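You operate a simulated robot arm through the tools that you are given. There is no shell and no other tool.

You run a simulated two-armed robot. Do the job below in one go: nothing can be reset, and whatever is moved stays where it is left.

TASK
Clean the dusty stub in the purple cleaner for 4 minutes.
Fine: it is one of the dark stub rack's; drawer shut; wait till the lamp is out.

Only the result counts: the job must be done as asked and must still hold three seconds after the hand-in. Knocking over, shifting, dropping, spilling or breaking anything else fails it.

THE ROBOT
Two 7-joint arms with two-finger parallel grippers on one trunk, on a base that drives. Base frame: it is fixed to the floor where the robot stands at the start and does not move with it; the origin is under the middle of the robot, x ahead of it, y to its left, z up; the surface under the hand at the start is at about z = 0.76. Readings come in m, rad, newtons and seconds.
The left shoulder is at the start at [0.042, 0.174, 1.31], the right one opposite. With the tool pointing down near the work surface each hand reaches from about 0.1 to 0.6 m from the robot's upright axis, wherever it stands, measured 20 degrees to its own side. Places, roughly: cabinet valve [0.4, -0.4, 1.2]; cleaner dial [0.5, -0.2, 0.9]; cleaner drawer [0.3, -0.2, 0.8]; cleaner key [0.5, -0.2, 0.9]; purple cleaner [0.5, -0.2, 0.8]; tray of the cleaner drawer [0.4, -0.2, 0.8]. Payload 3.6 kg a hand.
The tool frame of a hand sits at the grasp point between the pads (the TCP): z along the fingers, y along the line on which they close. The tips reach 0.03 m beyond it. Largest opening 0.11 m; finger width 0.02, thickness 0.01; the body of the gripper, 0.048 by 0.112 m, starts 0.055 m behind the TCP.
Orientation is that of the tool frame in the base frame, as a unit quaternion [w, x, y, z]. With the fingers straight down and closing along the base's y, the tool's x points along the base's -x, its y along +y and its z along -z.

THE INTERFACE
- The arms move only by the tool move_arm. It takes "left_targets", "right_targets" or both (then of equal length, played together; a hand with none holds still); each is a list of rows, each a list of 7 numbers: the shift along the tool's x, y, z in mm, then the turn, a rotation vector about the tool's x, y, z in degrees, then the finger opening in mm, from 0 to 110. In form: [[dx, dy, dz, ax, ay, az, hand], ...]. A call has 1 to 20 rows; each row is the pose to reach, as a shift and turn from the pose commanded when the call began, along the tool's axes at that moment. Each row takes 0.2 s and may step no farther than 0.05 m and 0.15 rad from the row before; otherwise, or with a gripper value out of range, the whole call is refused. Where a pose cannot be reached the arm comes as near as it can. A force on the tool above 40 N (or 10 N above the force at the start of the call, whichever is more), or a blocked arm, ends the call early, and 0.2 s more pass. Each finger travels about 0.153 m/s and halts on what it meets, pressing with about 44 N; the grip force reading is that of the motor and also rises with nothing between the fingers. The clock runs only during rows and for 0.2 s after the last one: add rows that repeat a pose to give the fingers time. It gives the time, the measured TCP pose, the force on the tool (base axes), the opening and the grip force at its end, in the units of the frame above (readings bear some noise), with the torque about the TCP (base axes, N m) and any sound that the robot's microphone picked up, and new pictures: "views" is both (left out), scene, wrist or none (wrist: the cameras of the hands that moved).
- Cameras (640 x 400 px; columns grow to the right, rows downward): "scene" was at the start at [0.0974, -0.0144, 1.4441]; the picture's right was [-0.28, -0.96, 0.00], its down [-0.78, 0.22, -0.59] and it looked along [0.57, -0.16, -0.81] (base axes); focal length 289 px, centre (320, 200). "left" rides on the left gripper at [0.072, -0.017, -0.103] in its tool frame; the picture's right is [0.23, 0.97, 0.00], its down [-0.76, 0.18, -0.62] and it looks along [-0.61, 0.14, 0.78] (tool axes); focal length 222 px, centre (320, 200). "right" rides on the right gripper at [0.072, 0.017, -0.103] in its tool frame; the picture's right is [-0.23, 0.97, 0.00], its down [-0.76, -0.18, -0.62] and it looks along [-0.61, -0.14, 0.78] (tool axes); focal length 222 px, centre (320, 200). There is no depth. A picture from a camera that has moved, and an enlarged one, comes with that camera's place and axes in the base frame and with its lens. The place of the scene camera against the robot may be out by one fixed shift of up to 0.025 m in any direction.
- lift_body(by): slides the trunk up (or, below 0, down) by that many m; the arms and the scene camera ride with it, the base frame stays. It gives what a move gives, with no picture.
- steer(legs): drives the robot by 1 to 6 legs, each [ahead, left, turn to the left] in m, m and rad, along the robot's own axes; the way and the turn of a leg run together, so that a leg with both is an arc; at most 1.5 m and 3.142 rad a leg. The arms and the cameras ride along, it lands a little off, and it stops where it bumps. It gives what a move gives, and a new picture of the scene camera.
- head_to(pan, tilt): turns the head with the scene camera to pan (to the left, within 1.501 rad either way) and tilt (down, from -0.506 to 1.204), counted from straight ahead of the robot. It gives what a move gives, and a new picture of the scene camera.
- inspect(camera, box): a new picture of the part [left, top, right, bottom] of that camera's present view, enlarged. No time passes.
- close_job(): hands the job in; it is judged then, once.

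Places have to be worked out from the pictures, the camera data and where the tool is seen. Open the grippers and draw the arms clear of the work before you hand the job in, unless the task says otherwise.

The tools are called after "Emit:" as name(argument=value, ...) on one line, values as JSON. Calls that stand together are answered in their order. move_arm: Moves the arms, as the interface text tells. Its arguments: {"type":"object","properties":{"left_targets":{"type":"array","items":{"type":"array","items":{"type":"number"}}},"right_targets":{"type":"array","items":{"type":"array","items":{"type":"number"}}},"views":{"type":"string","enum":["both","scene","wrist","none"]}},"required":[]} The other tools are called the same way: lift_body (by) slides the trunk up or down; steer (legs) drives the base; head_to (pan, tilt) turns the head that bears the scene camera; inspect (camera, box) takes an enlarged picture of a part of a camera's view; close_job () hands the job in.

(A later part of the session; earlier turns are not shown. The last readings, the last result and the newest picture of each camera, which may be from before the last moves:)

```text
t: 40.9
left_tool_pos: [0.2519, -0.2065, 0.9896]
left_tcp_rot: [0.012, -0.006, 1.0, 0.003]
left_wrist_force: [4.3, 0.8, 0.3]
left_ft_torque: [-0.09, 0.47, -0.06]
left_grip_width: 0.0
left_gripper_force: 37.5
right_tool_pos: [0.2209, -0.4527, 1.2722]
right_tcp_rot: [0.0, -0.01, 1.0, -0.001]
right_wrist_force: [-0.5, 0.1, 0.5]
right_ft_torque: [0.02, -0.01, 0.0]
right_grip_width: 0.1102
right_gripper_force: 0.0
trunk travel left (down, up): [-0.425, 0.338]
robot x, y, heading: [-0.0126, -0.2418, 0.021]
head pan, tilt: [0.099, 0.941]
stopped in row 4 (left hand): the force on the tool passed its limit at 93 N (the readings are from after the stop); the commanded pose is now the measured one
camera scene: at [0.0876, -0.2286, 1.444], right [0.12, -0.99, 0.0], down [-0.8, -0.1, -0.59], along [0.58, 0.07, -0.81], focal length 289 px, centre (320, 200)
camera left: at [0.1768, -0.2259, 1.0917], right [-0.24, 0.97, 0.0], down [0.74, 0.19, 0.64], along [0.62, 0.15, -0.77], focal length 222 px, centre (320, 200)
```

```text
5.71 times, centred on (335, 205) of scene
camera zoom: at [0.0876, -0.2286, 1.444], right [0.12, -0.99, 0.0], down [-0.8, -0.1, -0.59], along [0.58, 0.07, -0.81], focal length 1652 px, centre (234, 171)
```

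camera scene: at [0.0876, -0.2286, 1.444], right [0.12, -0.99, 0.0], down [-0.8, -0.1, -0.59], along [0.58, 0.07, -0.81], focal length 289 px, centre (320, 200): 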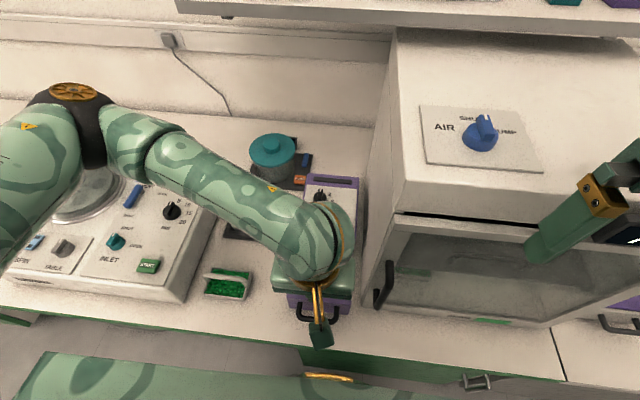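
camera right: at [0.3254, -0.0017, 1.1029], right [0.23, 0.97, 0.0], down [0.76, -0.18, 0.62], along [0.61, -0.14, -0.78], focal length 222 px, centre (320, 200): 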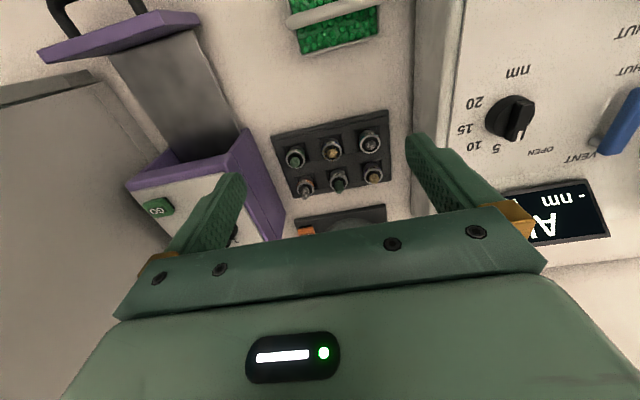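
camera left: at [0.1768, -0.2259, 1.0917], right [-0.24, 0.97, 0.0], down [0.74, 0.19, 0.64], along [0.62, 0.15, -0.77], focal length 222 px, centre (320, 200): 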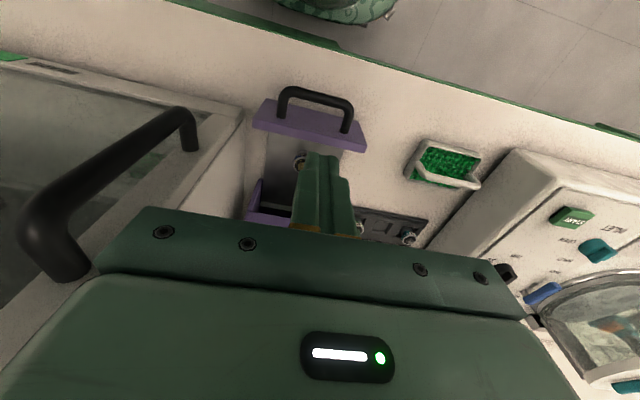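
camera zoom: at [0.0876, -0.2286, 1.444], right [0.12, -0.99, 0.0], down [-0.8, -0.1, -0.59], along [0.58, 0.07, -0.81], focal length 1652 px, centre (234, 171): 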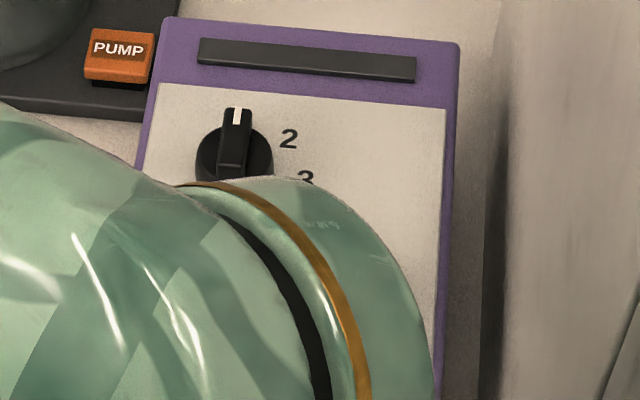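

The call stopped at x 0.252 with a brief force spike while the fingers snapped shut and the elbow swung; nothing is visibly touching. I restore the small tilt in place and see if any force remains.

Emit:
move_arm(left_targets=[[0, 0, 0, 0.17, 0.7, 0.35, 0], [0, 0, 0, 0.34, 1.37, 0.69, 0], [0, 0, 0, 0.34, 1.37, 0.69, 0]], views="none")

Emit:
head_to(pan=0.5, tilt=0.9)

```text
t: 41.7
left_tool_pos: [0.2509, -0.2079, 0.9918]
left_tcp_rot: [0.0, 0.0, 1.0, -0.001]
left_wrist_force: [-0.2, 0.6, 0.0]
left_ft_torque: [0.0, 0.02, 0.0]
left_grip_width: 0.0
left_gripper_force: 37.6
right_tool_pos: [0.2213, -0.4525, 1.2725]
right_tcp_rot: [-0.002, -0.01, 1.0, -0.001]
right_wrist_force: [-0.5, 0.3, -0.3]
right_ft_torque: [0.0, -0.04, 0.0]
right_grip_width: 0.1098
right_gripper_force: 0.1
trunk travel left (down, up): [-0.425, 0.338]
robot x, y, heading: [-0.0134, -0.2415, 0.019]
head pan, tilt: [0.099, 0.941]
```

```text
t: 42.6
left_tool_pos: [0.2513, -0.2065, 0.9911]
left_tcp_rot: [0.0, -0.001, 1.0, -0.001]
left_wrist_force: [0.7, -0.2, 1.4]
left_ft_torque: [0.0, 0.01, 0.01]
left_grip_width: 0.0
left_gripper_force: 37.4
right_tool_pos: [0.2211, -0.4522, 1.2722]
right_tcp_rot: [-0.001, -0.009, 1.0, 0.0]
right_wrist_force: [-0.2, -0.2, 0.4]
right_ft_torque: [0.03, -0.01, 0.01]
right_grip_width: 0.1101
right_gripper_force: 0.1
trunk travel left (down, up): [-0.425, 0.338]
robot x, y, heading: [-0.0109, -0.2447, 0.026]
head pan, tilt: [0.499, 0.901]
camera scene: at [0.0805, -0.1998, 1.447], right [0.5, -0.87, 0.0], down [-0.68, -0.39, -0.62], along [0.54, 0.31, -0.78], focal length 289 px, centre (320, 200)
```

scene: 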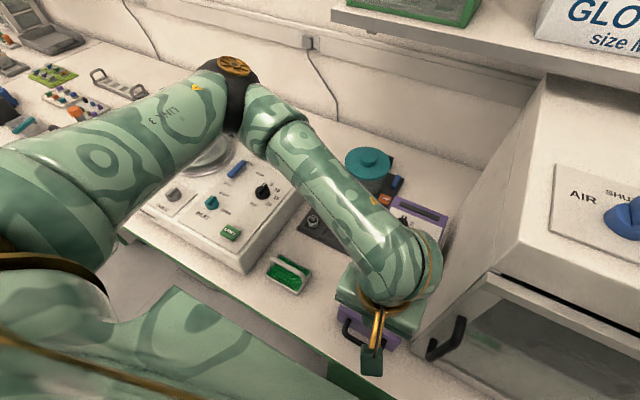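

No residual force, nothing is touching; the spike was likely a fast joint swing. I continue slowly toward x 0.215 at this height.

Emit:
move_arm(left_targets=[[5, 0, 0, 0, 0, 0, 0], [10, 0, 0, 0, 0, 0, 0], [16, 0, 0, 0, 0, 0, 0], [22, 0, 0, 0, 0, 0, 0], [28, 0, 0, 0, 0, 0, 0], [34, 0, 0, 0, 0, 0, 0], [34, 0, 0, 0, 0, 0, 0]], views="scene")

```text
t: 43.1
left_tool_pos: [0.2513, -0.2077, 0.9914]
left_tcp_rot: [0.007, -0.003, 1.0, -0.001]
left_wrist_force: [3.2, 2.4, -0.1]
left_ft_torque: [-0.27, 0.33, -0.13]
left_grip_width: 0.0
left_gripper_force: 38.2
right_tool_pos: [0.2216, -0.4519, 1.2729]
right_tcp_rot: [0.0, -0.009, 1.0, 0.0]
right_wrist_force: [0.9, -0.1, -0.4]
right_ft_torque: [0.0, -0.01, -0.02]
right_grip_width: 0.1103
right_gripper_force: 0.0
trunk travel left (down, up): [-0.425, 0.338]
robot x, y, heading: [-0.0123, -0.2464, 0.021]
head pan, tilt: [0.499, 0.901]
stopped in row 2 (left hand): the force on the tool passed its limit at 51 N (the readings are from after the stop); the commanded pose is now the measured one
camera scene: at [0.0805, -0.1998, 1.447], right [0.5, -0.87, 0.0], down [-0.68, -0.39, -0.62], along [0.54, 0.31, -0.78], focal length 289 px, centre (320, 200)
```

scene: 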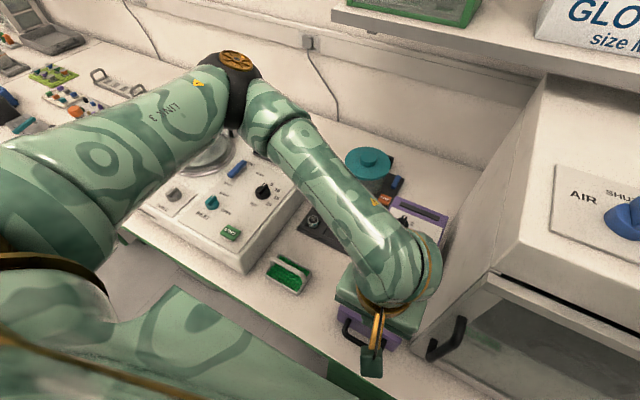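

It is a real block: the hand's camera reaches the robot's own chest at this distance. I move the hand forward a little, fix the tilt, and then back the base up by 0.12 m to get room in front of the handle.

Emit:
move_arm(left_targets=[[-8, 0, 0, -0.1, 0.4, 0.2, 0], [-18, 0, 0, -0.1, 0.8, 0.34, 0], [-18, 0, 0, -0.1, 0.8, 0.34, 0]], views="none")

Emit:
steer(legs=[[-0.12, 0, 0]])

Emit:
head_to(pan=0.05, tilt=0.85)

```text
t: 43.9
left_tool_pos: [0.2708, -0.2066, 0.991]
left_tcp_rot: [-0.001, -0.001, 1.0, 0.0]
left_wrist_force: [-0.5, -0.6, -0.5]
left_ft_torque: [0.04, 0.0, -0.01]
left_grip_width: 0.0
left_gripper_force: 37.5
right_tool_pos: [0.2216, -0.4523, 1.2722]
right_tcp_rot: [0.0, -0.01, 1.0, 0.0]
right_wrist_force: [-0.4, -0.1, -0.8]
right_ft_torque: [0.01, -0.02, -0.03]
right_grip_width: 0.1097
right_gripper_force: 0.0
trunk travel left (down, up): [-0.425, 0.338]
robot x, y, heading: [-0.0086, -0.2435, 0.022]
head pan, tilt: [0.499, 0.901]
```

```text
t: 45.1
left_tool_pos: [0.1498, -0.2082, 0.9913]
left_tcp_rot: [0.0, 0.001, 1.0, 0.001]
left_wrist_force: [0.2, 0.2, 0.4]
left_ft_torque: [-0.02, 0.0, 0.01]
left_grip_width: 0.0002
left_gripper_force: 37.8
right_tool_pos: [0.0992, -0.4556, 1.2723]
right_tcp_rot: [0.0, -0.008, 1.0, 0.0]
right_wrist_force: [0.0, 0.1, -0.7]
right_ft_torque: [-0.04, 0.02, 0.0]
right_grip_width: 0.11
right_gripper_force: 0.0
trunk travel left (down, up): [-0.425, 0.338]
robot x, y, heading: [-0.1346, -0.2477, 0.017]
head pan, tilt: [0.499, 0.901]
camera scene: at [-0.0409, -0.2023, 1.447], right [0.49, -0.87, 0.0], down [-0.68, -0.39, -0.62], along [0.54, 0.31, -0.78], focal length 289 px, centre (320, 200)
```

scene: 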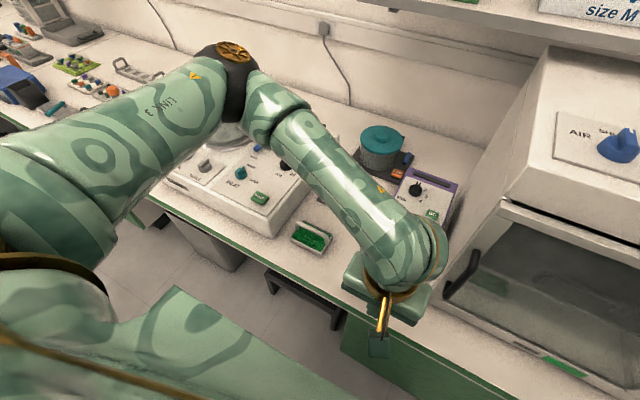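

```text
t: 46.0
left_tool_pos: [0.1499, -0.2098, 0.9897]
left_tcp_rot: [-0.001, 0.002, 1.0, 0.0]
left_wrist_force: [0.1, 0.0, -0.2]
left_ft_torque: [-0.01, 0.01, 0.04]
left_grip_width: 0.0
left_gripper_force: 37.8
right_tool_pos: [0.0998, -0.4568, 1.2722]
right_tcp_rot: [-0.001, -0.009, 1.0, 0.0]
right_wrist_force: [-0.7, -0.1, 0.1]
right_ft_torque: [-0.02, 0.0, 0.0]
right_grip_width: 0.1102
right_gripper_force: 0.0
trunk travel left (down, up): [-0.425, 0.338]
robot x, y, heading: [-0.1324, -0.2449, 0.02]
head pan, tilt: [0.051, 0.85]
camera scene: at [-0.0275, -0.2342, 1.4508], right [0.07, -1.0, 0.0], down [-0.75, -0.05, -0.66], along [0.66, 0.05, -0.75], focal length 289 px, centre (320, 200)
```

scene: 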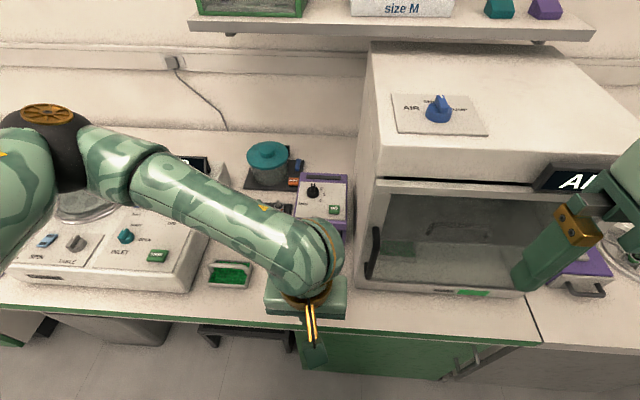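

Now there is room. I go to x 0.216 and down to z 0.806 on the robot side of the handle bar, then look.

Emit:
move_arm(left_targets=[[-22, 0, 0, 0, 0, 0, 0], [-44, 0, 10, 0, 0, 0, 0], [-62, 1, 40, 0, 0, 0, 0], [-64, 1, 75, 0, 0, 0, 0], [-64, 1, 110, 0, 0, 0, 0], [-64, 1, 145, 0, 0, 0, 0], [-64, 1, 170, 0, 0, 0, 0], [-64, 1, 184, 0, 0, 0, 0], [-64, 1, 184, 0, 0, 0, 0]], views="both")

Emit:
inspect(camera="left", box=[200, 60, 440, 210])

Emit:
inspect(camera="scene", box=[260, 170, 380, 330])

```text
t: 48.0
left_tool_pos: [0.2146, -0.2102, 0.8057]
left_tcp_rot: [-0.002, 0.001, 1.0, -0.001]
left_wrist_force: [0.7, 0.1, 0.2]
left_ft_torque: [-0.02, -0.02, -0.04]
left_grip_width: 0.0003
left_gripper_force: 37.3
right_tool_pos: [0.0995, -0.4565, 1.2727]
right_tcp_rot: [-0.001, -0.008, 1.0, 0.001]
right_wrist_force: [-0.2, 0.2, -0.1]
right_ft_torque: [-0.01, 0.03, -0.01]
right_grip_width: 0.1102
right_gripper_force: 0.0
trunk travel left (down, up): [-0.425, 0.338]
robot x, y, heading: [-0.1307, -0.247, 0.019]
head pan, tilt: [0.051, 0.85]
camera scene: at [-0.0277, -0.2344, 1.4509], right [0.07, -1.0, 0.0], down [-0.75, -0.05, -0.66], along [0.66, 0.04, -0.75], focal length 289 px, centre (320, 200)
camera left: at [0.142, -0.2275, 0.9107], right [-0.23, 0.97, 0.0], down [0.76, 0.18, 0.62], along [0.61, 0.14, -0.78], focal length 222 px, centre (320, 200)
```

scene: 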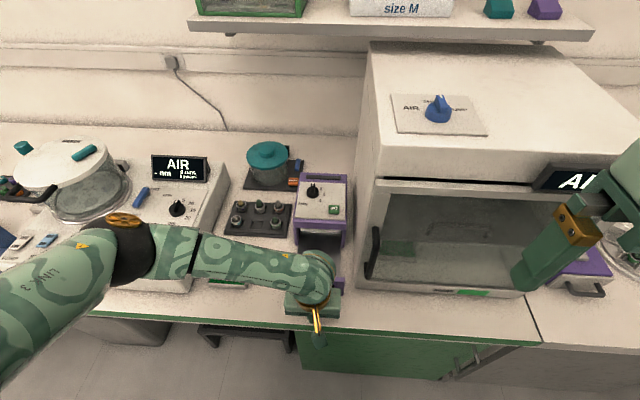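
left: 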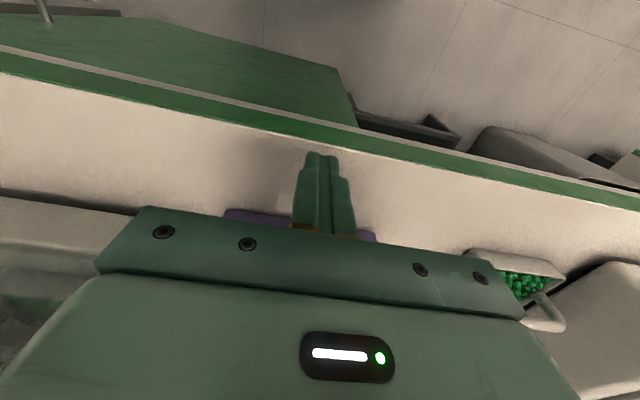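

```text
2.67 times, centred on (320, 135) of left
camera zoom: at [0.142, -0.2275, 0.9107], right [-0.23, 0.97, 0.0], down [0.76, 0.18, 0.62], along [0.61, 0.14, -0.78], focal length 592 px, centre (320, 373)
```

zoom: 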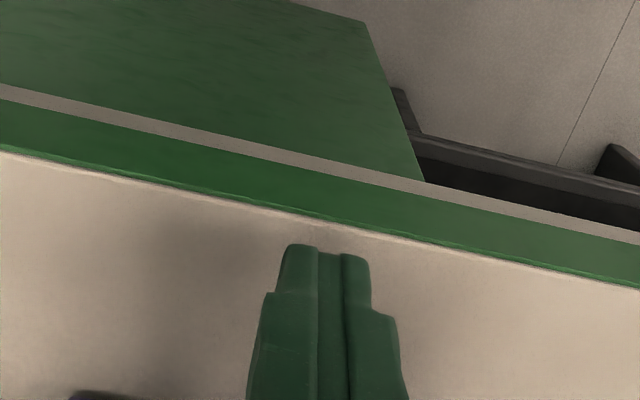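

```text
2.50 times, centred on (320, 250) of scene
camera zoom: at [-0.0277, -0.2344, 1.4509], right [0.07, -1.0, 0.0], down [-0.75, -0.05, -0.66], along [0.66, 0.04, -0.75], focal length 723 px, centre (320, 75)
```

zoom: 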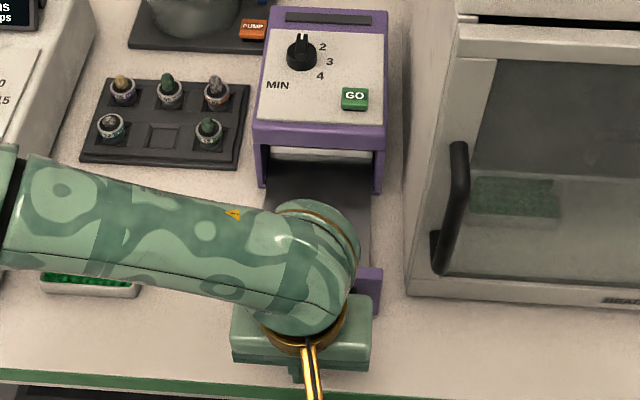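

The hand is in front of the handle, tips just above the table. I push forward slowly (4 mm a row) and check the force once contact should have happened.

Emit:
move_arm(left_targets=[[-4, 0, 0, 0, 0, 0, 0], [-8, 0, 0, 0, 0, 0, 0], [-12, 0, 0, 0, 0, 0, 0], [-15, 0, 0, 0, 0, 0, 0], [-18, 0, 0, 0, 0, 0, 0], [-21, 0, 0, 0, 0, 0, 0], [-24, 0, 0, 0, 0, 0, 0], [-27, 0, 0, 0, 0, 0, 0], [-30, 0, 0, 0, 0, 0, 0], [-33, 0, 0, 0, 0, 0, 0], [-36, 0, 0, 0, 0, 0, 0]], views="both")

Emit:
inspect(camera="scene", box=[260, 170, 380, 330])

```text
t: 50.4
left_tool_pos: [0.2492, -0.2089, 0.8068]
left_tcp_rot: [-0.001, 0.001, 1.0, 0.001]
left_wrist_force: [-0.1, 0.4, 0.1]
left_ft_torque: [0.02, 0.01, -0.01]
left_grip_width: 0.0
left_gripper_force: 37.9
right_tool_pos: [0.1002, -0.4552, 1.2724]
right_tcp_rot: [-0.001, -0.008, 1.0, 0.0]
right_wrist_force: [-0.3, 0.5, 0.2]
right_ft_torque: [0.01, -0.01, 0.0]
right_grip_width: 0.1098
right_gripper_force: 0.1
trunk travel left (down, up): [-0.425, 0.338]
robot x, y, heading: [-0.1317, -0.2418, 0.017]
head pan, tilt: [0.051, 0.85]
camera scene: at [-0.0278, -0.2344, 1.4509], right [0.07, -1.0, 0.0], down [-0.75, -0.05, -0.66], along [0.66, 0.04, -0.75], focal length 289 px, centre (320, 200)
camera left: at [0.1772, -0.2263, 0.9096], right [-0.22, 0.97, 0.0], down [0.76, 0.18, 0.62], along [0.61, 0.14, -0.78], focal length 222 px, centre (320, 200)
```

scene: 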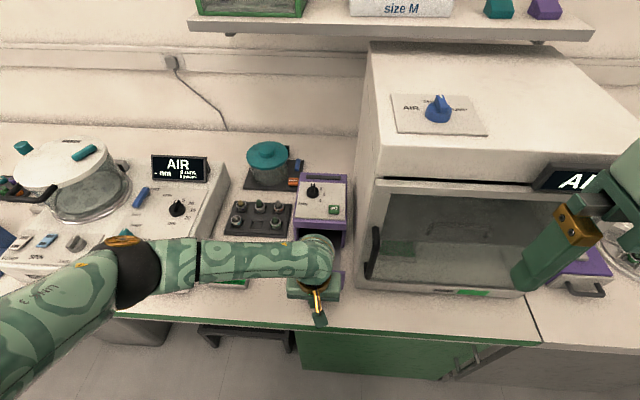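
left: 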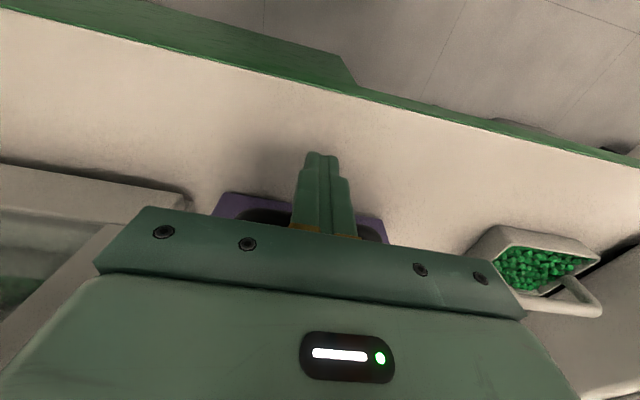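

```text
2.50 times, centred on (320, 250) of scene
camera zoom: at [-0.0278, -0.2344, 1.4509], right [0.07, -1.0, 0.0], down [-0.75, -0.05, -0.66], along [0.66, 0.04, -0.75], focal length 723 px, centre (320, 75)
```

zoom: 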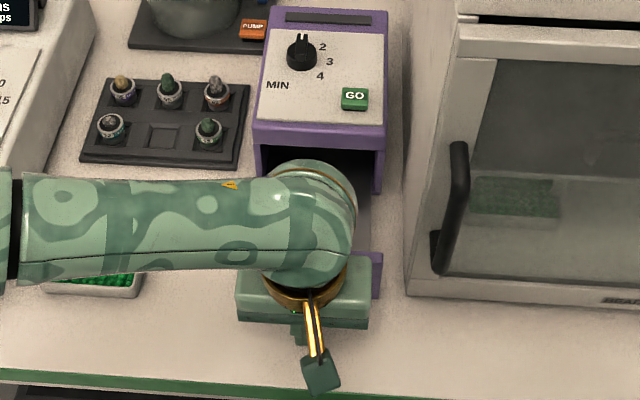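

The drawer front has moved in by roughly 20 mm with hardly any resistance. I keep pushing slowly another 52 mm.

Emit:
move_arm(left_targets=[[-2, 0, 0, 0, 0, 0, 0], [-5, 0, 0, 0, 0, 0, 0], [-9, 0, 0, 0, 0, 0, 0], [-13, 0, 0, 0, 0, 0, 0], [-17, 0, 0, 0, 0, 0, 0], [-21, 0, 0, 0, 0, 0, 0], [-25, 0, 0, 0, 0, 0, 0], [-29, 0, 0, 0, 0, 0, 0], [-33, 0, 0, 0, 0, 0, 0], [-37, 0, 0, 0, 0, 0, 0], [-41, 0, 0, 0, 0, 0, 0], [-45, 0, 0, 0, 0, 0, 0], [-48, 0, 0, 0, 0, 0, 0], [-50, 0, 0, 0, 0, 0, 0], [-52, 0, 0, 0, 0, 0, 0]], views="both")

Emit:
inspect(camera="scene", box=[260, 170, 380, 330])

```text
t: 53.6
left_tool_pos: [0.302, -0.2101, 0.8061]
left_tcp_rot: [0.0, 0.002, 1.0, 0.0]
left_wrist_force: [-0.9, -0.3, -0.6]
left_ft_torque: [0.03, -0.02, 0.0]
left_grip_width: 0.0001
left_gripper_force: 37.5
right_tool_pos: [0.0984, -0.4551, 1.2727]
right_tcp_rot: [-0.001, -0.009, 1.0, 0.0]
right_wrist_force: [-0.2, 0.4, 0.3]
right_ft_torque: [-0.04, 0.03, -0.02]
right_grip_width: 0.11
right_gripper_force: 0.0
trunk travel left (down, up): [-0.425, 0.338]
robot x, y, heading: [-0.13, -0.2485, 0.018]
head pan, tilt: [0.051, 0.85]
camera scene: at [-0.0277, -0.2344, 1.4509], right [0.07, -1.0, 0.0], down [-0.75, -0.05, -0.66], along [0.66, 0.04, -0.75], focal length 289 px, centre (320, 200)
camera left: at [0.2287, -0.2261, 0.9098], right [-0.23, 0.97, 0.0], down [0.76, 0.18, 0.62], along [0.61, 0.14, -0.78], focal length 222 px, centre (320, 200)
```

scene: 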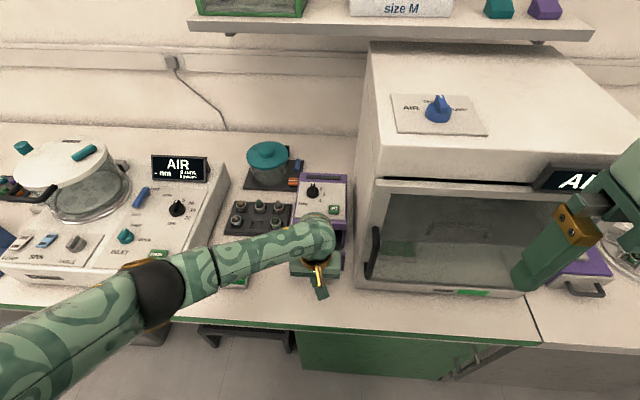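
left: 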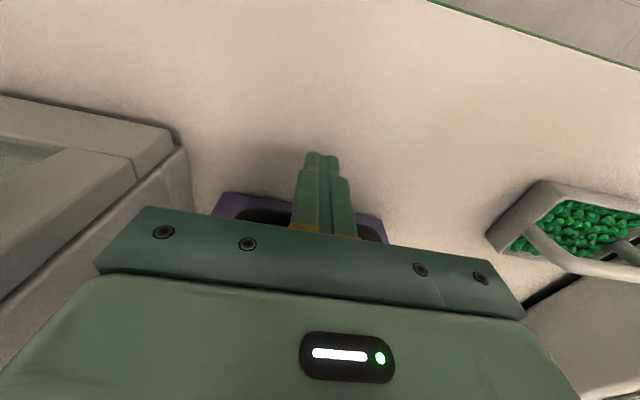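

```text
2.50 times, centred on (320, 250) of scene
camera zoom: at [-0.0277, -0.2344, 1.4509], right [0.07, -1.0, 0.0], down [-0.75, -0.05, -0.66], along [0.66, 0.04, -0.75], focal length 723 px, centre (320, 75)
```

zoom: 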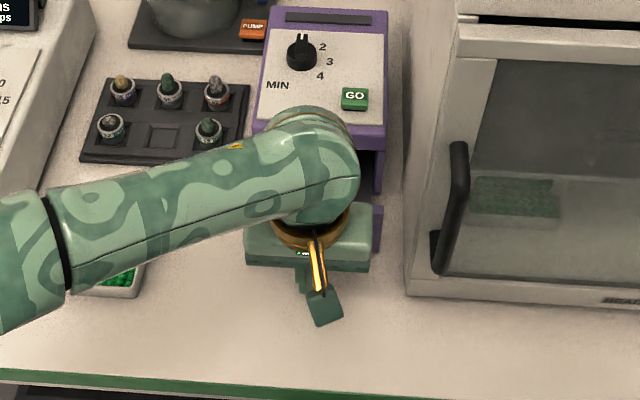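

The drawer follows the hand without noticeable resistance; about 30 mm remain. I push 24 mm more, then finish with tiny steps.

Emit:
move_arm(left_targets=[[-2, 0, 0, 0, 0, 0, 0], [-5, 0, 0, 0, 0, 0, 0], [-8, 0, 0, 0, 0, 0, 0], [-11, 0, 0, 0, 0, 0, 0], [-14, 0, 0, 0, 0, 0, 0], [-17, 0, 0, 0, 0, 0, 0], [-20, 0, 0, 0, 0, 0, 0], [-22, 0, 0, 0, 0, 0, 0], [-24, 0, 0, 0, 0, 0, 0]], views="wrist")

Emit:
inspect(camera="scene", box=[260, 170, 380, 330])

```text
t: 55.6
left_tool_pos: [0.3253, -0.2075, 0.806]
left_tcp_rot: [-0.001, 0.001, 1.0, 0.001]
left_wrist_force: [-0.6, 0.7, -0.8]
left_ft_torque: [0.02, -0.01, 0.02]
left_grip_width: 0.0
left_gripper_force: 37.8
right_tool_pos: [0.0991, -0.4549, 1.2714]
right_tcp_rot: [-0.001, -0.008, 1.0, 0.0]
right_wrist_force: [-0.2, 0.3, -1.1]
right_ft_torque: [0.02, -0.01, 0.0]
right_grip_width: 0.11
right_gripper_force: 0.1
trunk travel left (down, up): [-0.425, 0.338]
robot x, y, heading: [-0.1344, -0.2436, 0.02]
head pan, tilt: [0.051, 0.85]
camera left: at [0.2522, -0.2259, 0.9098], right [-0.23, 0.97, 0.0], down [0.76, 0.18, 0.62], along [0.61, 0.14, -0.78], focal length 222 px, centre (320, 200)
```

left: 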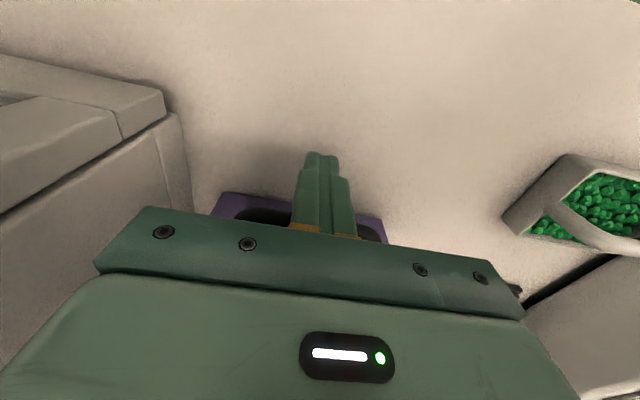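

```text
2.50 times, centred on (320, 250) of scene
camera zoom: at [-0.0277, -0.2345, 1.4509], right [0.07, -1.0, 0.0], down [-0.75, -0.05, -0.66], along [0.66, 0.04, -0.75], focal length 723 px, centre (320, 75)
```

zoom: 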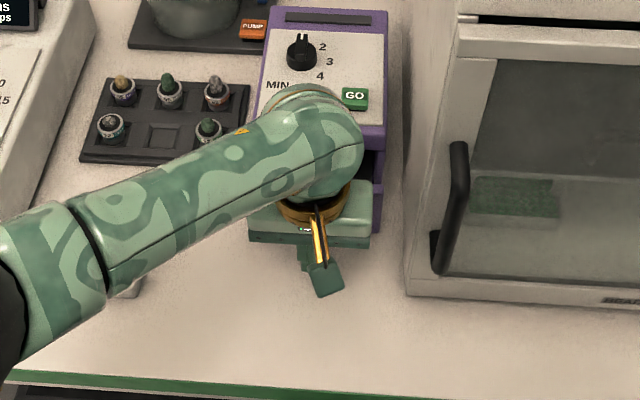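

The panel is close to the housing now. I continue in 1.5 mm steps to feel the end stop.

Emit:
move_arm(left_targets=[[-1.5, 0, 0, 0, 0, 0, 0], [-3, 0, 0, 0, 0, 0, 0], [-4.5, 0, 0, 0, 0, 0, 0], [-6, 0, 0, 0, 0, 0, 0], [-7.5, 0, 0, 0, 0, 0, 0], [-9, 0, 0, 0, 0, 0, 0]], views="none")

Emit:
inspect(camera="scene", box=[290, 170, 370, 290])

```text
t: 57.0
left_tool_pos: [0.3342, -0.2093, 0.8064]
left_tcp_rot: [-0.002, 0.0, 1.0, 0.0]
left_wrist_force: [-0.2, -0.4, 0.2]
left_ft_torque: [0.03, 0.01, 0.03]
left_grip_width: 0.0
left_gripper_force: 37.7
right_tool_pos: [0.0988, -0.456, 1.2721]
right_tcp_rot: [-0.001, -0.007, 1.0, 0.0]
right_wrist_force: [0.1, 0.3, -0.7]
right_ft_torque: [0.01, -0.03, -0.01]
right_grip_width: 0.11
right_gripper_force: 0.1
trunk travel left (down, up): [-0.425, 0.338]
robot x, y, heading: [-0.1329, -0.2452, 0.014]
head pan, tilt: [0.051, 0.85]
```

```text
3.33 times, centred on (330, 230) of scene
camera zoom: at [-0.0278, -0.2344, 1.4509], right [0.07, -1.0, 0.0], down [-0.75, -0.05, -0.66], along [0.66, 0.04, -0.75], focal length 964 px, centre (287, 100)
```

zoom: 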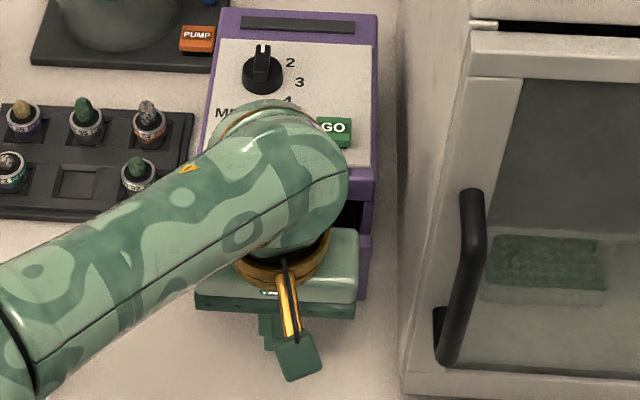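

No end stop felt yet and a dark gap is still visible above the panel. I continue a further 12 mm in small steps.

Emit:
move_arm(left_targets=[[-2, 0, 0, 0, 0, 0, 0], [-4, 0, 0, 0, 0, 0, 0], [-6, 0, 0, 0, 0, 0, 0], [-8, 0, 0, 0, 0, 0, 0], [-10, 0, 0, 0, 0, 0, 0], [-12, 0, 0, 0, 0, 0, 0]], views="none")

Emit:
inspect(camera="scene", box=[290, 170, 370, 290])

```text
t: 58.4
left_tool_pos: [0.347, -0.2091, 0.8063]
left_tcp_rot: [0.0, 0.001, 1.0, 0.0]
left_wrist_force: [-0.9, -0.2, -0.2]
left_ft_torque: [-0.01, -0.01, 0.03]
left_grip_width: 0.0001
left_gripper_force: 37.4
right_tool_pos: [0.1008, -0.4538, 1.2714]
right_tcp_rot: [-0.001, -0.009, 1.0, 0.0]
right_wrist_force: [0.8, 0.1, 0.0]
right_ft_torque: [0.01, -0.03, -0.02]
right_grip_width: 0.1099
right_gripper_force: 0.1
trunk travel left (down, up): [-0.425, 0.338]
robot x, y, heading: [-0.1299, -0.2436, 0.018]
head pan, tilt: [0.051, 0.85]
```

```text
3.33 times, centred on (330, 230) of scene
camera zoom: at [-0.0277, -0.2344, 1.4509], right [0.07, -1.0, 0.0], down [-0.75, -0.05, -0.66], along [0.66, 0.04, -0.75], focal length 964 px, centre (287, 100)
```

zoom: 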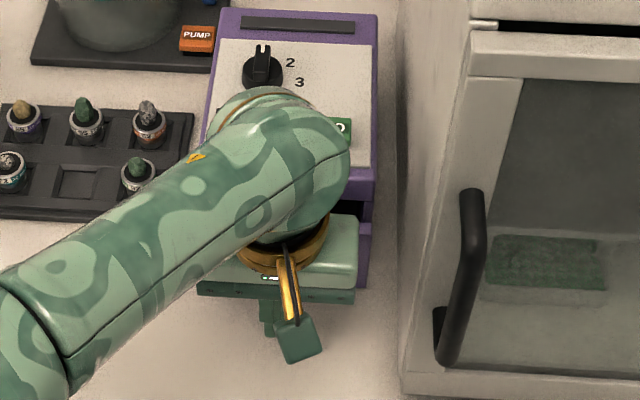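

About 20 mm still to go by the picture. I continue with 14 mm.

Emit:
move_arm(left_targets=[[-2, 0, 0, 0, 0, 0, 0], [-4, 0, 0, 0, 0, 0, 0], [-6, 0, 0, 0, 0, 0, 0], [-8, 0, 0, 0, 0, 0, 0], [-10, 0, 0, 0, 0, 0, 0], [-12, 0, 0, 0, 0, 0, 0], [-14, 0, 0, 0, 0, 0, 0]], views="none")

Emit:
inspect(camera="scene", box=[290, 170, 370, 290])

```text
t: 60.0
left_tool_pos: [0.3598, -0.2097, 0.8058]
left_tcp_rot: [-0.001, 0.0, 1.0, 0.0]
left_wrist_force: [0.2, 0.3, 0.4]
left_ft_torque: [0.03, 0.0, 0.01]
left_grip_width: 0.0001
left_gripper_force: 38.0
right_tool_pos: [0.0999, -0.4553, 1.2732]
right_tcp_rot: [0.0, -0.008, 1.0, 0.0]
right_wrist_force: [-0.2, -0.1, 1.0]
right_ft_torque: [0.0, 0.0, 0.0]
right_grip_width: 0.11
right_gripper_force: 0.0
trunk travel left (down, up): [-0.425, 0.338]
robot x, y, heading: [-0.1362, -0.246, 0.018]
head pan, tilt: [0.051, 0.85]
```

```text
3.33 times, centred on (330, 230) of scene
camera zoom: at [-0.0278, -0.2345, 1.4509], right [0.07, -1.0, 0.0], down [-0.75, -0.05, -0.66], along [0.66, 0.04, -0.75], focal length 964 px, centre (287, 100)
```

zoom: 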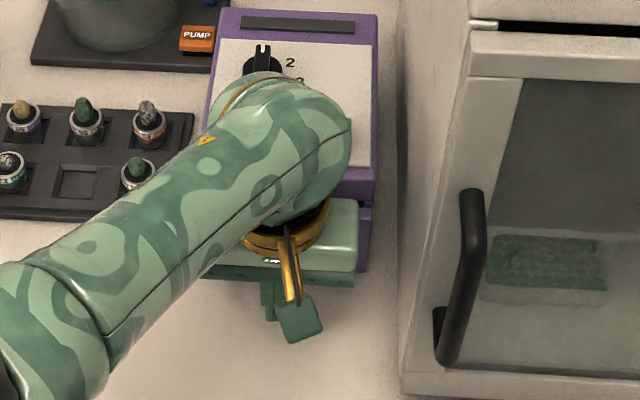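

Only a thin gap remains (about 6–8 mm). I push in 1 mm rows until resistance shows.

Emit:
move_arm(left_targets=[[-1, 0, 0, 0, 0, 0, 0], [-2, 0, 0, 0, 0, 0, 0], [-3, 0, 0, 0, 0, 0, 0], [-4, 0, 0, 0, 0, 0, 0], [-5, 0, 0, 0, 0, 0, 0], [-6, 0, 0, 0, 0, 0, 0]], views="none")

Emit:
inspect(camera="scene", box=[290, 170, 370, 290])

```text
t: 61.4
left_tool_pos: [0.3609, -0.2083, 0.8053]
left_tcp_rot: [-0.002, 0.001, 1.0, 0.001]
left_wrist_force: [-34.2, 0.1, -6.9]
left_ft_torque: [0.02, -0.41, 0.26]
left_grip_width: 0.0001
left_gripper_force: 37.7
right_tool_pos: [0.0951, -0.4558, 1.273]
right_tcp_rot: [0.001, -0.007, 1.0, 0.0]
right_wrist_force: [0.3, -0.1, 0.5]
right_ft_torque: [0.01, 0.01, -0.01]
right_grip_width: 0.1101
right_gripper_force: 0.0
trunk travel left (down, up): [-0.425, 0.338]
robot x, y, heading: [-0.1332, -0.2477, 0.014]
head pan, tilt: [0.051, 0.85]
```

```text
3.33 times, centred on (330, 230) of scene
camera zoom: at [-0.032, -0.2346, 1.4511], right [0.07, -1.0, 0.0], down [-0.75, -0.05, -0.66], along [0.66, 0.05, -0.75], focal length 964 px, centre (287, 100)
```

zoom: 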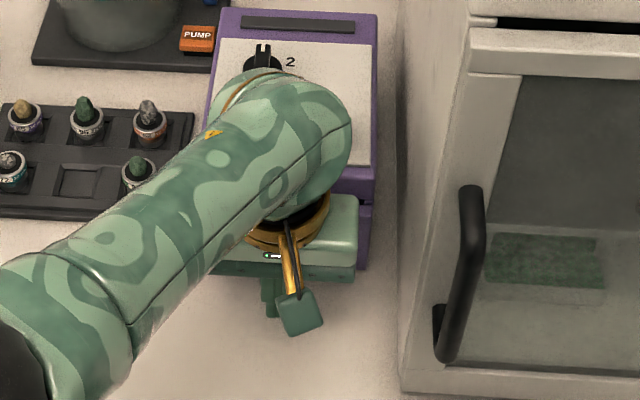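

The end stop is felt: -34 N at the handle's height, with the drawer fully in. I back off and rise clear to look at the closed drawer.

Emit:
move_arm(left_targets=[[0, 0, 0, 0, 0, 0, 0], [8, 0, 0, 0, 0, 0, 0], [20, 0, 0, 0, 0, 0, 0], [35, 0, 0, 0, 0, 0, 0], [50, 0, -10, 0, 0, 0, 0], [60, 0, -40, 0, 0, 0, 0], [60, 0, -85, 0, 0, 0, 0], [60, 0, -130, 0, 0, 0, 0], [60, 0, -170, 0, 0, 0, 0], [60, 0, -170, 0, 0, 0, 0]], views="both")

Emit:
inspect(camera="scene", box=[280, 170, 380, 290])

Emit:
inspect(camera="left", box=[200, 60, 440, 210])

```text
t: 63.1
left_tool_pos: [0.3276, -0.1075, 0.8799]
left_tcp_rot: [0.014, -0.035, 0.996, 0.086]
left_wrist_force: [0.4, 0.4, 1.0]
left_ft_torque: [-0.04, 0.03, -0.03]
left_grip_width: 0.0
left_gripper_force: 37.5
right_tool_pos: [0.1003, -0.4551, 1.2721]
right_tcp_rot: [0.0, -0.007, 1.0, 0.0]
right_wrist_force: [-0.1, 0.4, 0.3]
right_ft_torque: [0.02, -0.01, 0.0]
right_grip_width: 0.11
right_gripper_force: 0.1
trunk travel left (down, up): [-0.425, 0.338]
robot x, y, heading: [-0.1342, -0.2444, 0.018]
head pan, tilt: [0.051, 0.85]
stopped in row 8 (left hand): the arm was blocked; the commanded pose is now the measured one
camera scene: at [-0.0279, -0.2344, 1.4509], right [0.07, -1.0, 0.0], down [-0.75, -0.05, -0.66], along [0.66, 0.05, -0.75], focal length 289 px, centre (320, 200)
camera left: at [0.2543, -0.1471, 0.977], right [-0.29, 0.94, 0.16], down [0.73, 0.12, 0.67], along [0.61, 0.31, -0.73], focal length 222 px, centre (320, 200)
```

scene: 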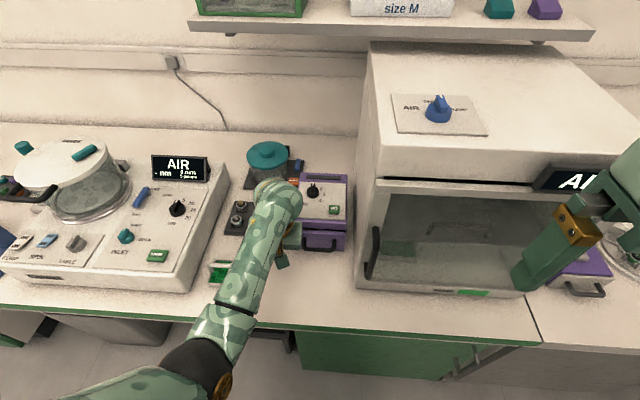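
left: 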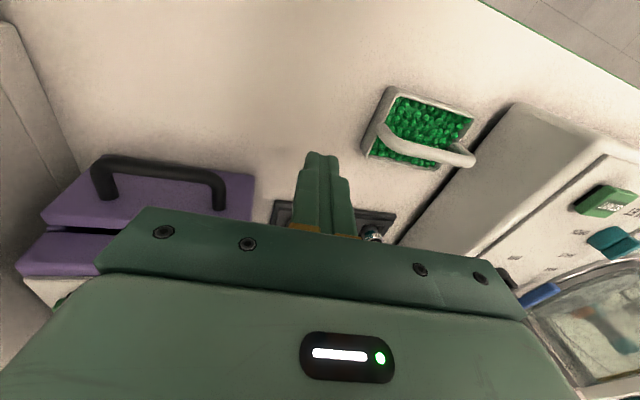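

```text
3.33 times, centred on (330, 230) of scene
camera zoom: at [-0.0279, -0.2344, 1.4509], right [0.07, -1.0, 0.0], down [-0.75, -0.05, -0.66], along [0.66, 0.05, -0.75], focal length 964 px, centre (287, 100)
```

zoom: 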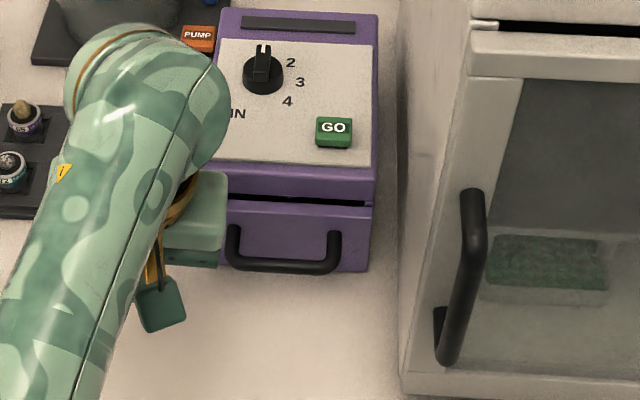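

```text
2.67 times, centred on (320, 135) of left
camera zoom: at [0.2543, -0.1471, 0.977], right [-0.29, 0.94, 0.16], down [0.73, 0.12, 0.67], along [0.61, 0.31, -0.73], focal length 592 px, centre (320, 373)
```

zoom: 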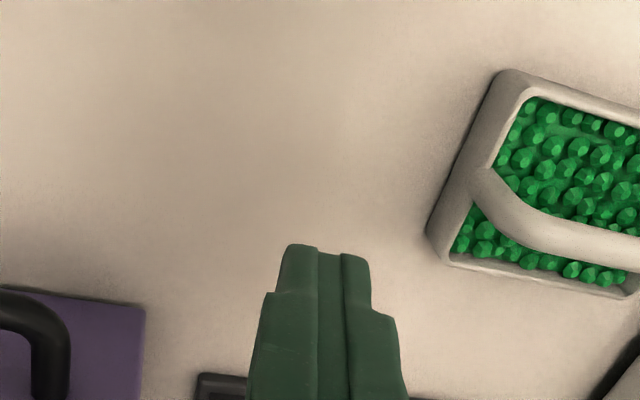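

The drawer is shut, but the arm's elbow has swung down in front of the robot and blocked it, leaving the hand tilted at [0.33, -0.11, 0.88]. I straighten the hand and raise it gently to let the elbow come out again.

Emit:
move_arm(left_targets=[[0, 2, -10, 2.5, 0.4, 1, 0], [-1, 4, -20, 5, 0.8, 2, 0], [-1, 6, -32, 7.5, 1.2, 3, 0], [-1, 8, -45, 9.85, 1.58, 3.95, 0], [-2, 10, -60, 9.85, 1.58, 3.95, 0], [-2, 10, -60, 9.85, 1.58, 3.95, 0]], views="both")

```text
t: 64.2
left_tool_pos: [0.3302, -0.0264, 0.918]
left_tcp_rot: [-0.002, -0.03, 0.997, 0.072]
left_wrist_force: [-0.3, -0.5, 0.2]
left_ft_torque: [0.03, -0.03, 0.01]
left_grip_width: 0.0
left_gripper_force: 37.0
right_tool_pos: [0.1006, -0.4551, 1.2727]
right_tcp_rot: [-0.001, -0.007, 1.0, -0.001]
right_wrist_force: [0.6, -1.0, 0.5]
right_ft_torque: [-0.02, -0.03, 0.01]
right_grip_width: 0.1099
right_gripper_force: 0.1
trunk travel left (down, up): [-0.425, 0.338]
robot x, y, heading: [-0.1317, -0.2463, 0.015]
head pan, tilt: [0.051, 0.85]
stopped in row 5 (left hand): the arm was blocked; the commanded pose is now the measured one
camera scene: at [-0.0276, -0.2341, 1.4509], right [0.07, -1.0, 0.0], down [-0.75, -0.05, -0.66], along [0.66, 0.05, -0.75], focal length 289 px, centre (320, 200)
camera left: at [0.2601, -0.0629, 1.0177], right [-0.28, 0.95, 0.14], down [0.76, 0.13, 0.64], along [0.59, 0.29, -0.75], focal length 222 px, centre (320, 200)
```

scene: 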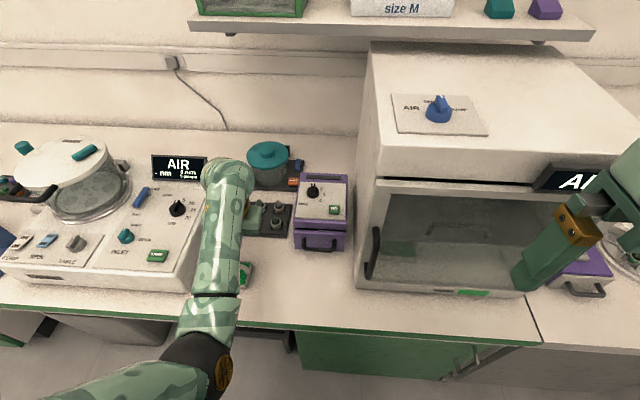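
left: 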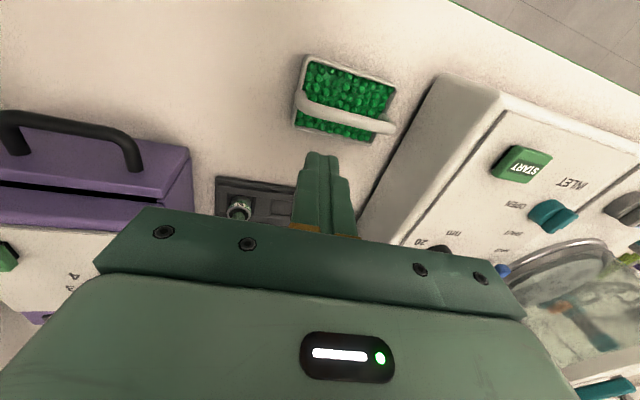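

The arm is against a joint limit and drifts sideways when commanded. Nothing is touched; I raise the trunk by 0.2 m, which lifts the hand and elbow together well clear of everything, before unwinding the arm.

Emit:
lift_body(by=0.2)

Emit:
head_to(pan=0.3, tilt=1.0)

```text
t: 66.3
left_tool_pos: [0.3304, 0.0418, 1.118]
left_tcp_rot: [-0.003, -0.059, 0.99, 0.124]
left_wrist_force: [0.1, -0.4, 0.3]
left_ft_torque: [0.0, 0.02, -0.01]
left_grip_width: 0.0
left_gripper_force: 37.8
right_tool_pos: [0.1008, -0.4544, 1.4715]
right_tcp_rot: [-0.001, -0.008, 1.0, 0.0]
right_wrist_force: [-0.5, 0.1, 0.5]
right_ft_torque: [0.0, -0.05, -0.01]
right_grip_width: 0.1098
right_gripper_force: 0.0
trunk travel left (down, up): [-0.625, 0.138]
robot x, y, heading: [-0.131, -0.2427, 0.012]
head pan, tilt: [0.051, 0.85]
```

```text
t: 67.1
left_tool_pos: [0.3323, 0.0397, 1.1195]
left_tcp_rot: [-0.002, -0.059, 0.991, 0.123]
left_wrist_force: [0.7, 0.0, -0.7]
left_ft_torque: [-0.02, 0.03, 0.01]
left_grip_width: 0.0001
left_gripper_force: 37.7
right_tool_pos: [0.1, -0.4545, 1.4727]
right_tcp_rot: [-0.001, -0.009, 1.0, 0.0]
right_wrist_force: [0.3, 0.1, 0.1]
right_ft_torque: [0.01, 0.01, 0.0]
right_grip_width: 0.1103
right_gripper_force: 0.0
trunk travel left (down, up): [-0.625, 0.138]
robot x, y, heading: [-0.1329, -0.2505, 0.013]
head pan, tilt: [0.3, 1.0]
camera scene: at [-0.0647, -0.2182, 1.6408], right [0.31, -0.95, 0.0], down [-0.8, -0.26, -0.54], along [0.51, 0.17, -0.84], focal length 289 px, centre (320, 200)
```

scene: 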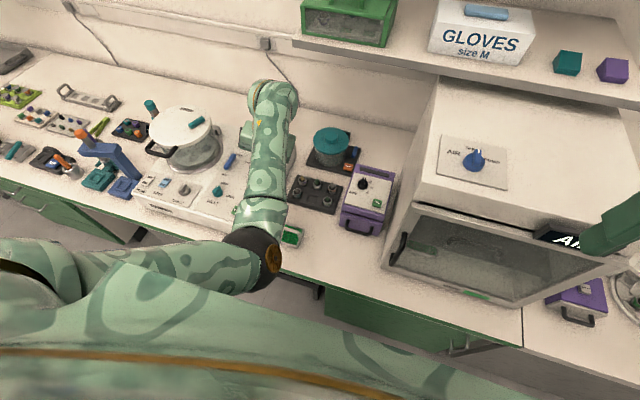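

The hand is now high at [0.33, 0.04, 1.12]. I move it up and out to the left while straightening, so the elbow can swing back outward.

Emit:
move_arm(left_targets=[[2, 18, -15, 1.8, 0, 0.85, 0], [4, 36, -30, 3.5, 0, 1.7, 0], [6, 54, -45, 5.3, 0, 2.5, 0], [8, 73, -59, 7, 0, 3.4, 0], [10, 91, -74, 8.8, 0, 4.2, 0], [12, 110, -89, 10.6, 0, 5.1, 0], [14, 128, -103, 12.3, 0, 6, 0], [15, 146, -118, 14.1, 0, 6.8, 0], [15, 146, -118, 14.1, 0, 6.8, 0]], views="scene")

```text
t: 69.1
left_tool_pos: [0.3088, 0.098, 1.2543]
left_tcp_rot: [-0.003, 0.031, 0.998, -0.053]
left_wrist_force: [-0.4, 0.3, 0.1]
left_ft_torque: [0.02, -0.01, -0.02]
left_grip_width: 0.0
left_gripper_force: 37.8
right_tool_pos: [0.0995, -0.4545, 1.4713]
right_tcp_rot: [-0.002, -0.008, 1.0, 0.001]
right_wrist_force: [0.6, -0.3, 0.9]
right_ft_torque: [0.0, 0.0, -0.01]
right_grip_width: 0.1101
right_gripper_force: 0.0
trunk travel left (down, up): [-0.625, 0.138]
robot x, y, heading: [-0.1322, -0.2441, 0.018]
head pan, tilt: [0.3, 1.0]
camera scene: at [-0.0649, -0.2185, 1.6407], right [0.31, -0.95, 0.0], down [-0.8, -0.26, -0.54], along [0.51, 0.17, -0.84], focal length 289 px, centre (320, 200)
```

scene: 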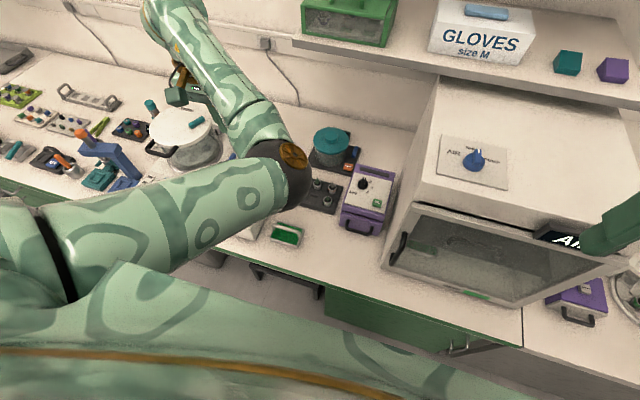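

The elbow ended up underneath on the inner side. I'll unwind it by going back (0.2 m higher, in free air) to the arm pose at the end of the push and then retracing that push path backwards; first half of the way now.

Emit:
move_arm(left_targets=[[-5, -20, 20, -1.5, 0, -0.9, 0], [-10, -40, 40, -3, 0, -1.8, 0], [-15, -60, 60, -4.5, 0, -2.7, 0], [-20, -80, 80, -6, -0.3, -3.5, 0], [-25, -100, 100, -6, -0.3, -3.5, 0], [-30, -120, 120, -6, -0.3, -3.5, 0], [-35, -140, 140, -6, -0.3, -3.5, 0], [-35, -140, 140, -6, -0.3, -3.5, 0]], views="scene")

```text
t: 70.5
left_tool_pos: [0.3783, -0.0055, 1.2284]
left_tcp_rot: [0.075, -0.014, 0.997, 0.009]
left_wrist_force: [-0.9, 0.2, 0.4]
left_ft_torque: [-0.03, 0.04, -0.02]
left_grip_width: 0.0
left_gripper_force: 38.0
right_tool_pos: [0.1006, -0.4549, 1.4721]
right_tcp_rot: [-0.002, -0.008, 1.0, 0.0]
right_wrist_force: [-0.4, 0.4, 1.0]
right_ft_torque: [-0.07, 0.04, 0.04]
right_grip_width: 0.1101
right_gripper_force: 0.1
trunk travel left (down, up): [-0.625, 0.138]
robot x, y, heading: [-0.1295, -0.2485, 0.017]
head pan, tilt: [0.3, 1.0]
stopped in row 6 (left hand): the arm was blocked; the commanded pose is now the measured one
camera scene: at [-0.0644, -0.2181, 1.6407], right [0.31, -0.95, 0.0], down [-0.8, -0.26, -0.54], along [0.51, 0.17, -0.84], focal length 289 px, centre (320, 200)
```

scene: 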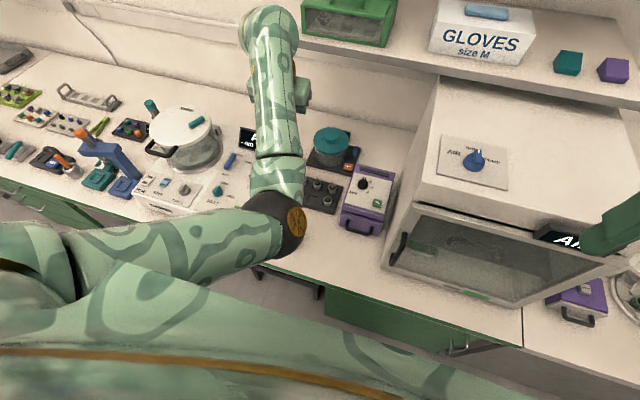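

The wrist bend is at its limit because the forearm points upward with the elbow below. Stretching the arm forward and down over the cleaner (still well above it) relaxes that, so I move to about [0.48, -0.20, 1.05] and straighten the hand on the way.

Emit:
move_arm(left_targets=[[-11, -15, 17, 0, 0, 0, 0], [-22, -31, 35, 0, 1, 0.2, 0], [-33, -47, 53, 0.2, 2, 0.4, 0], [-40, -65, 74, 0.4, 3.5, 0.7, 0], [-46, -83, 95, 0.6, 5, 1, 0], [-53, -101, 116, 0.8, 6.8, 1.3, 0], [-59, -119, 137, 1, 8.6, 1.6, 0], [-61, -140, 150, 1, 8.6, 1.6, 0], [-64, -160, 163, 1, 8.6, 1.6, 0], [-66, -180, 175, 1, 8.6, 1.6, 0], [-69, -200, 188, 1, 8.6, 1.6, 0], [-69, -200, 188, 1, 8.6, 1.6, 0]], views="both")

```text
t: 73.0
left_tool_pos: [0.4129, -0.1682, 1.0819]
left_tcp_rot: [-0.001, 0.002, 1.0, -0.003]
left_wrist_force: [0.8, 0.4, -0.7]
left_ft_torque: [-0.02, -0.01, 0.03]
left_grip_width: 0.0
left_gripper_force: 37.5
left hand out of reach, approached as far as the arm can: row 7, 8, 9, 10, 11, 12
right_tool_pos: [0.0996, -0.455, 1.4716]
right_tcp_rot: [-0.001, -0.009, 1.0, 0.0]
right_wrist_force: [-0.3, -0.4, -0.9]
right_ft_torque: [0.03, -0.01, -0.04]
right_grip_width: 0.1097
right_gripper_force: 0.1
trunk travel left (down, up): [-0.625, 0.138]
robot x, y, heading: [-0.1264, -0.2496, 0.019]
head pan, tilt: [0.3, 1.0]
camera scene: at [-0.0646, -0.2179, 1.6407], right [0.31, -0.95, 0.0], down [-0.8, -0.26, -0.54], along [0.51, 0.17, -0.84], focal length 289 px, centre (320, 200)
camera left: at [0.3401, -0.1844, 1.1862], right [-0.22, 0.97, 0.0], down [0.76, 0.18, 0.62], along [0.61, 0.13, -0.78], focal length 222 px, centre (320, 200)
```

scene: 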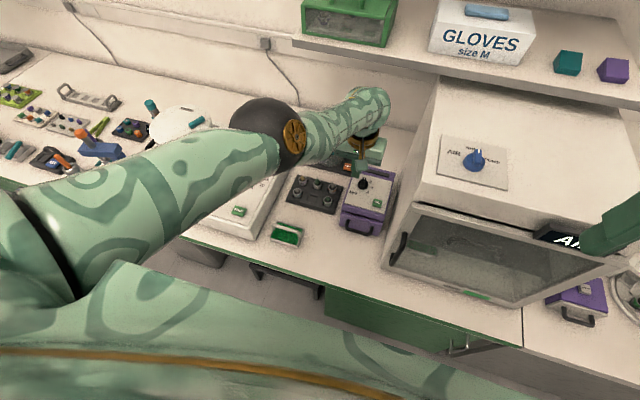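
left: 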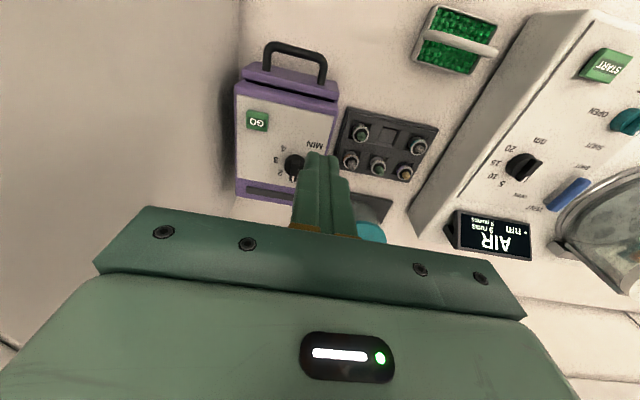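

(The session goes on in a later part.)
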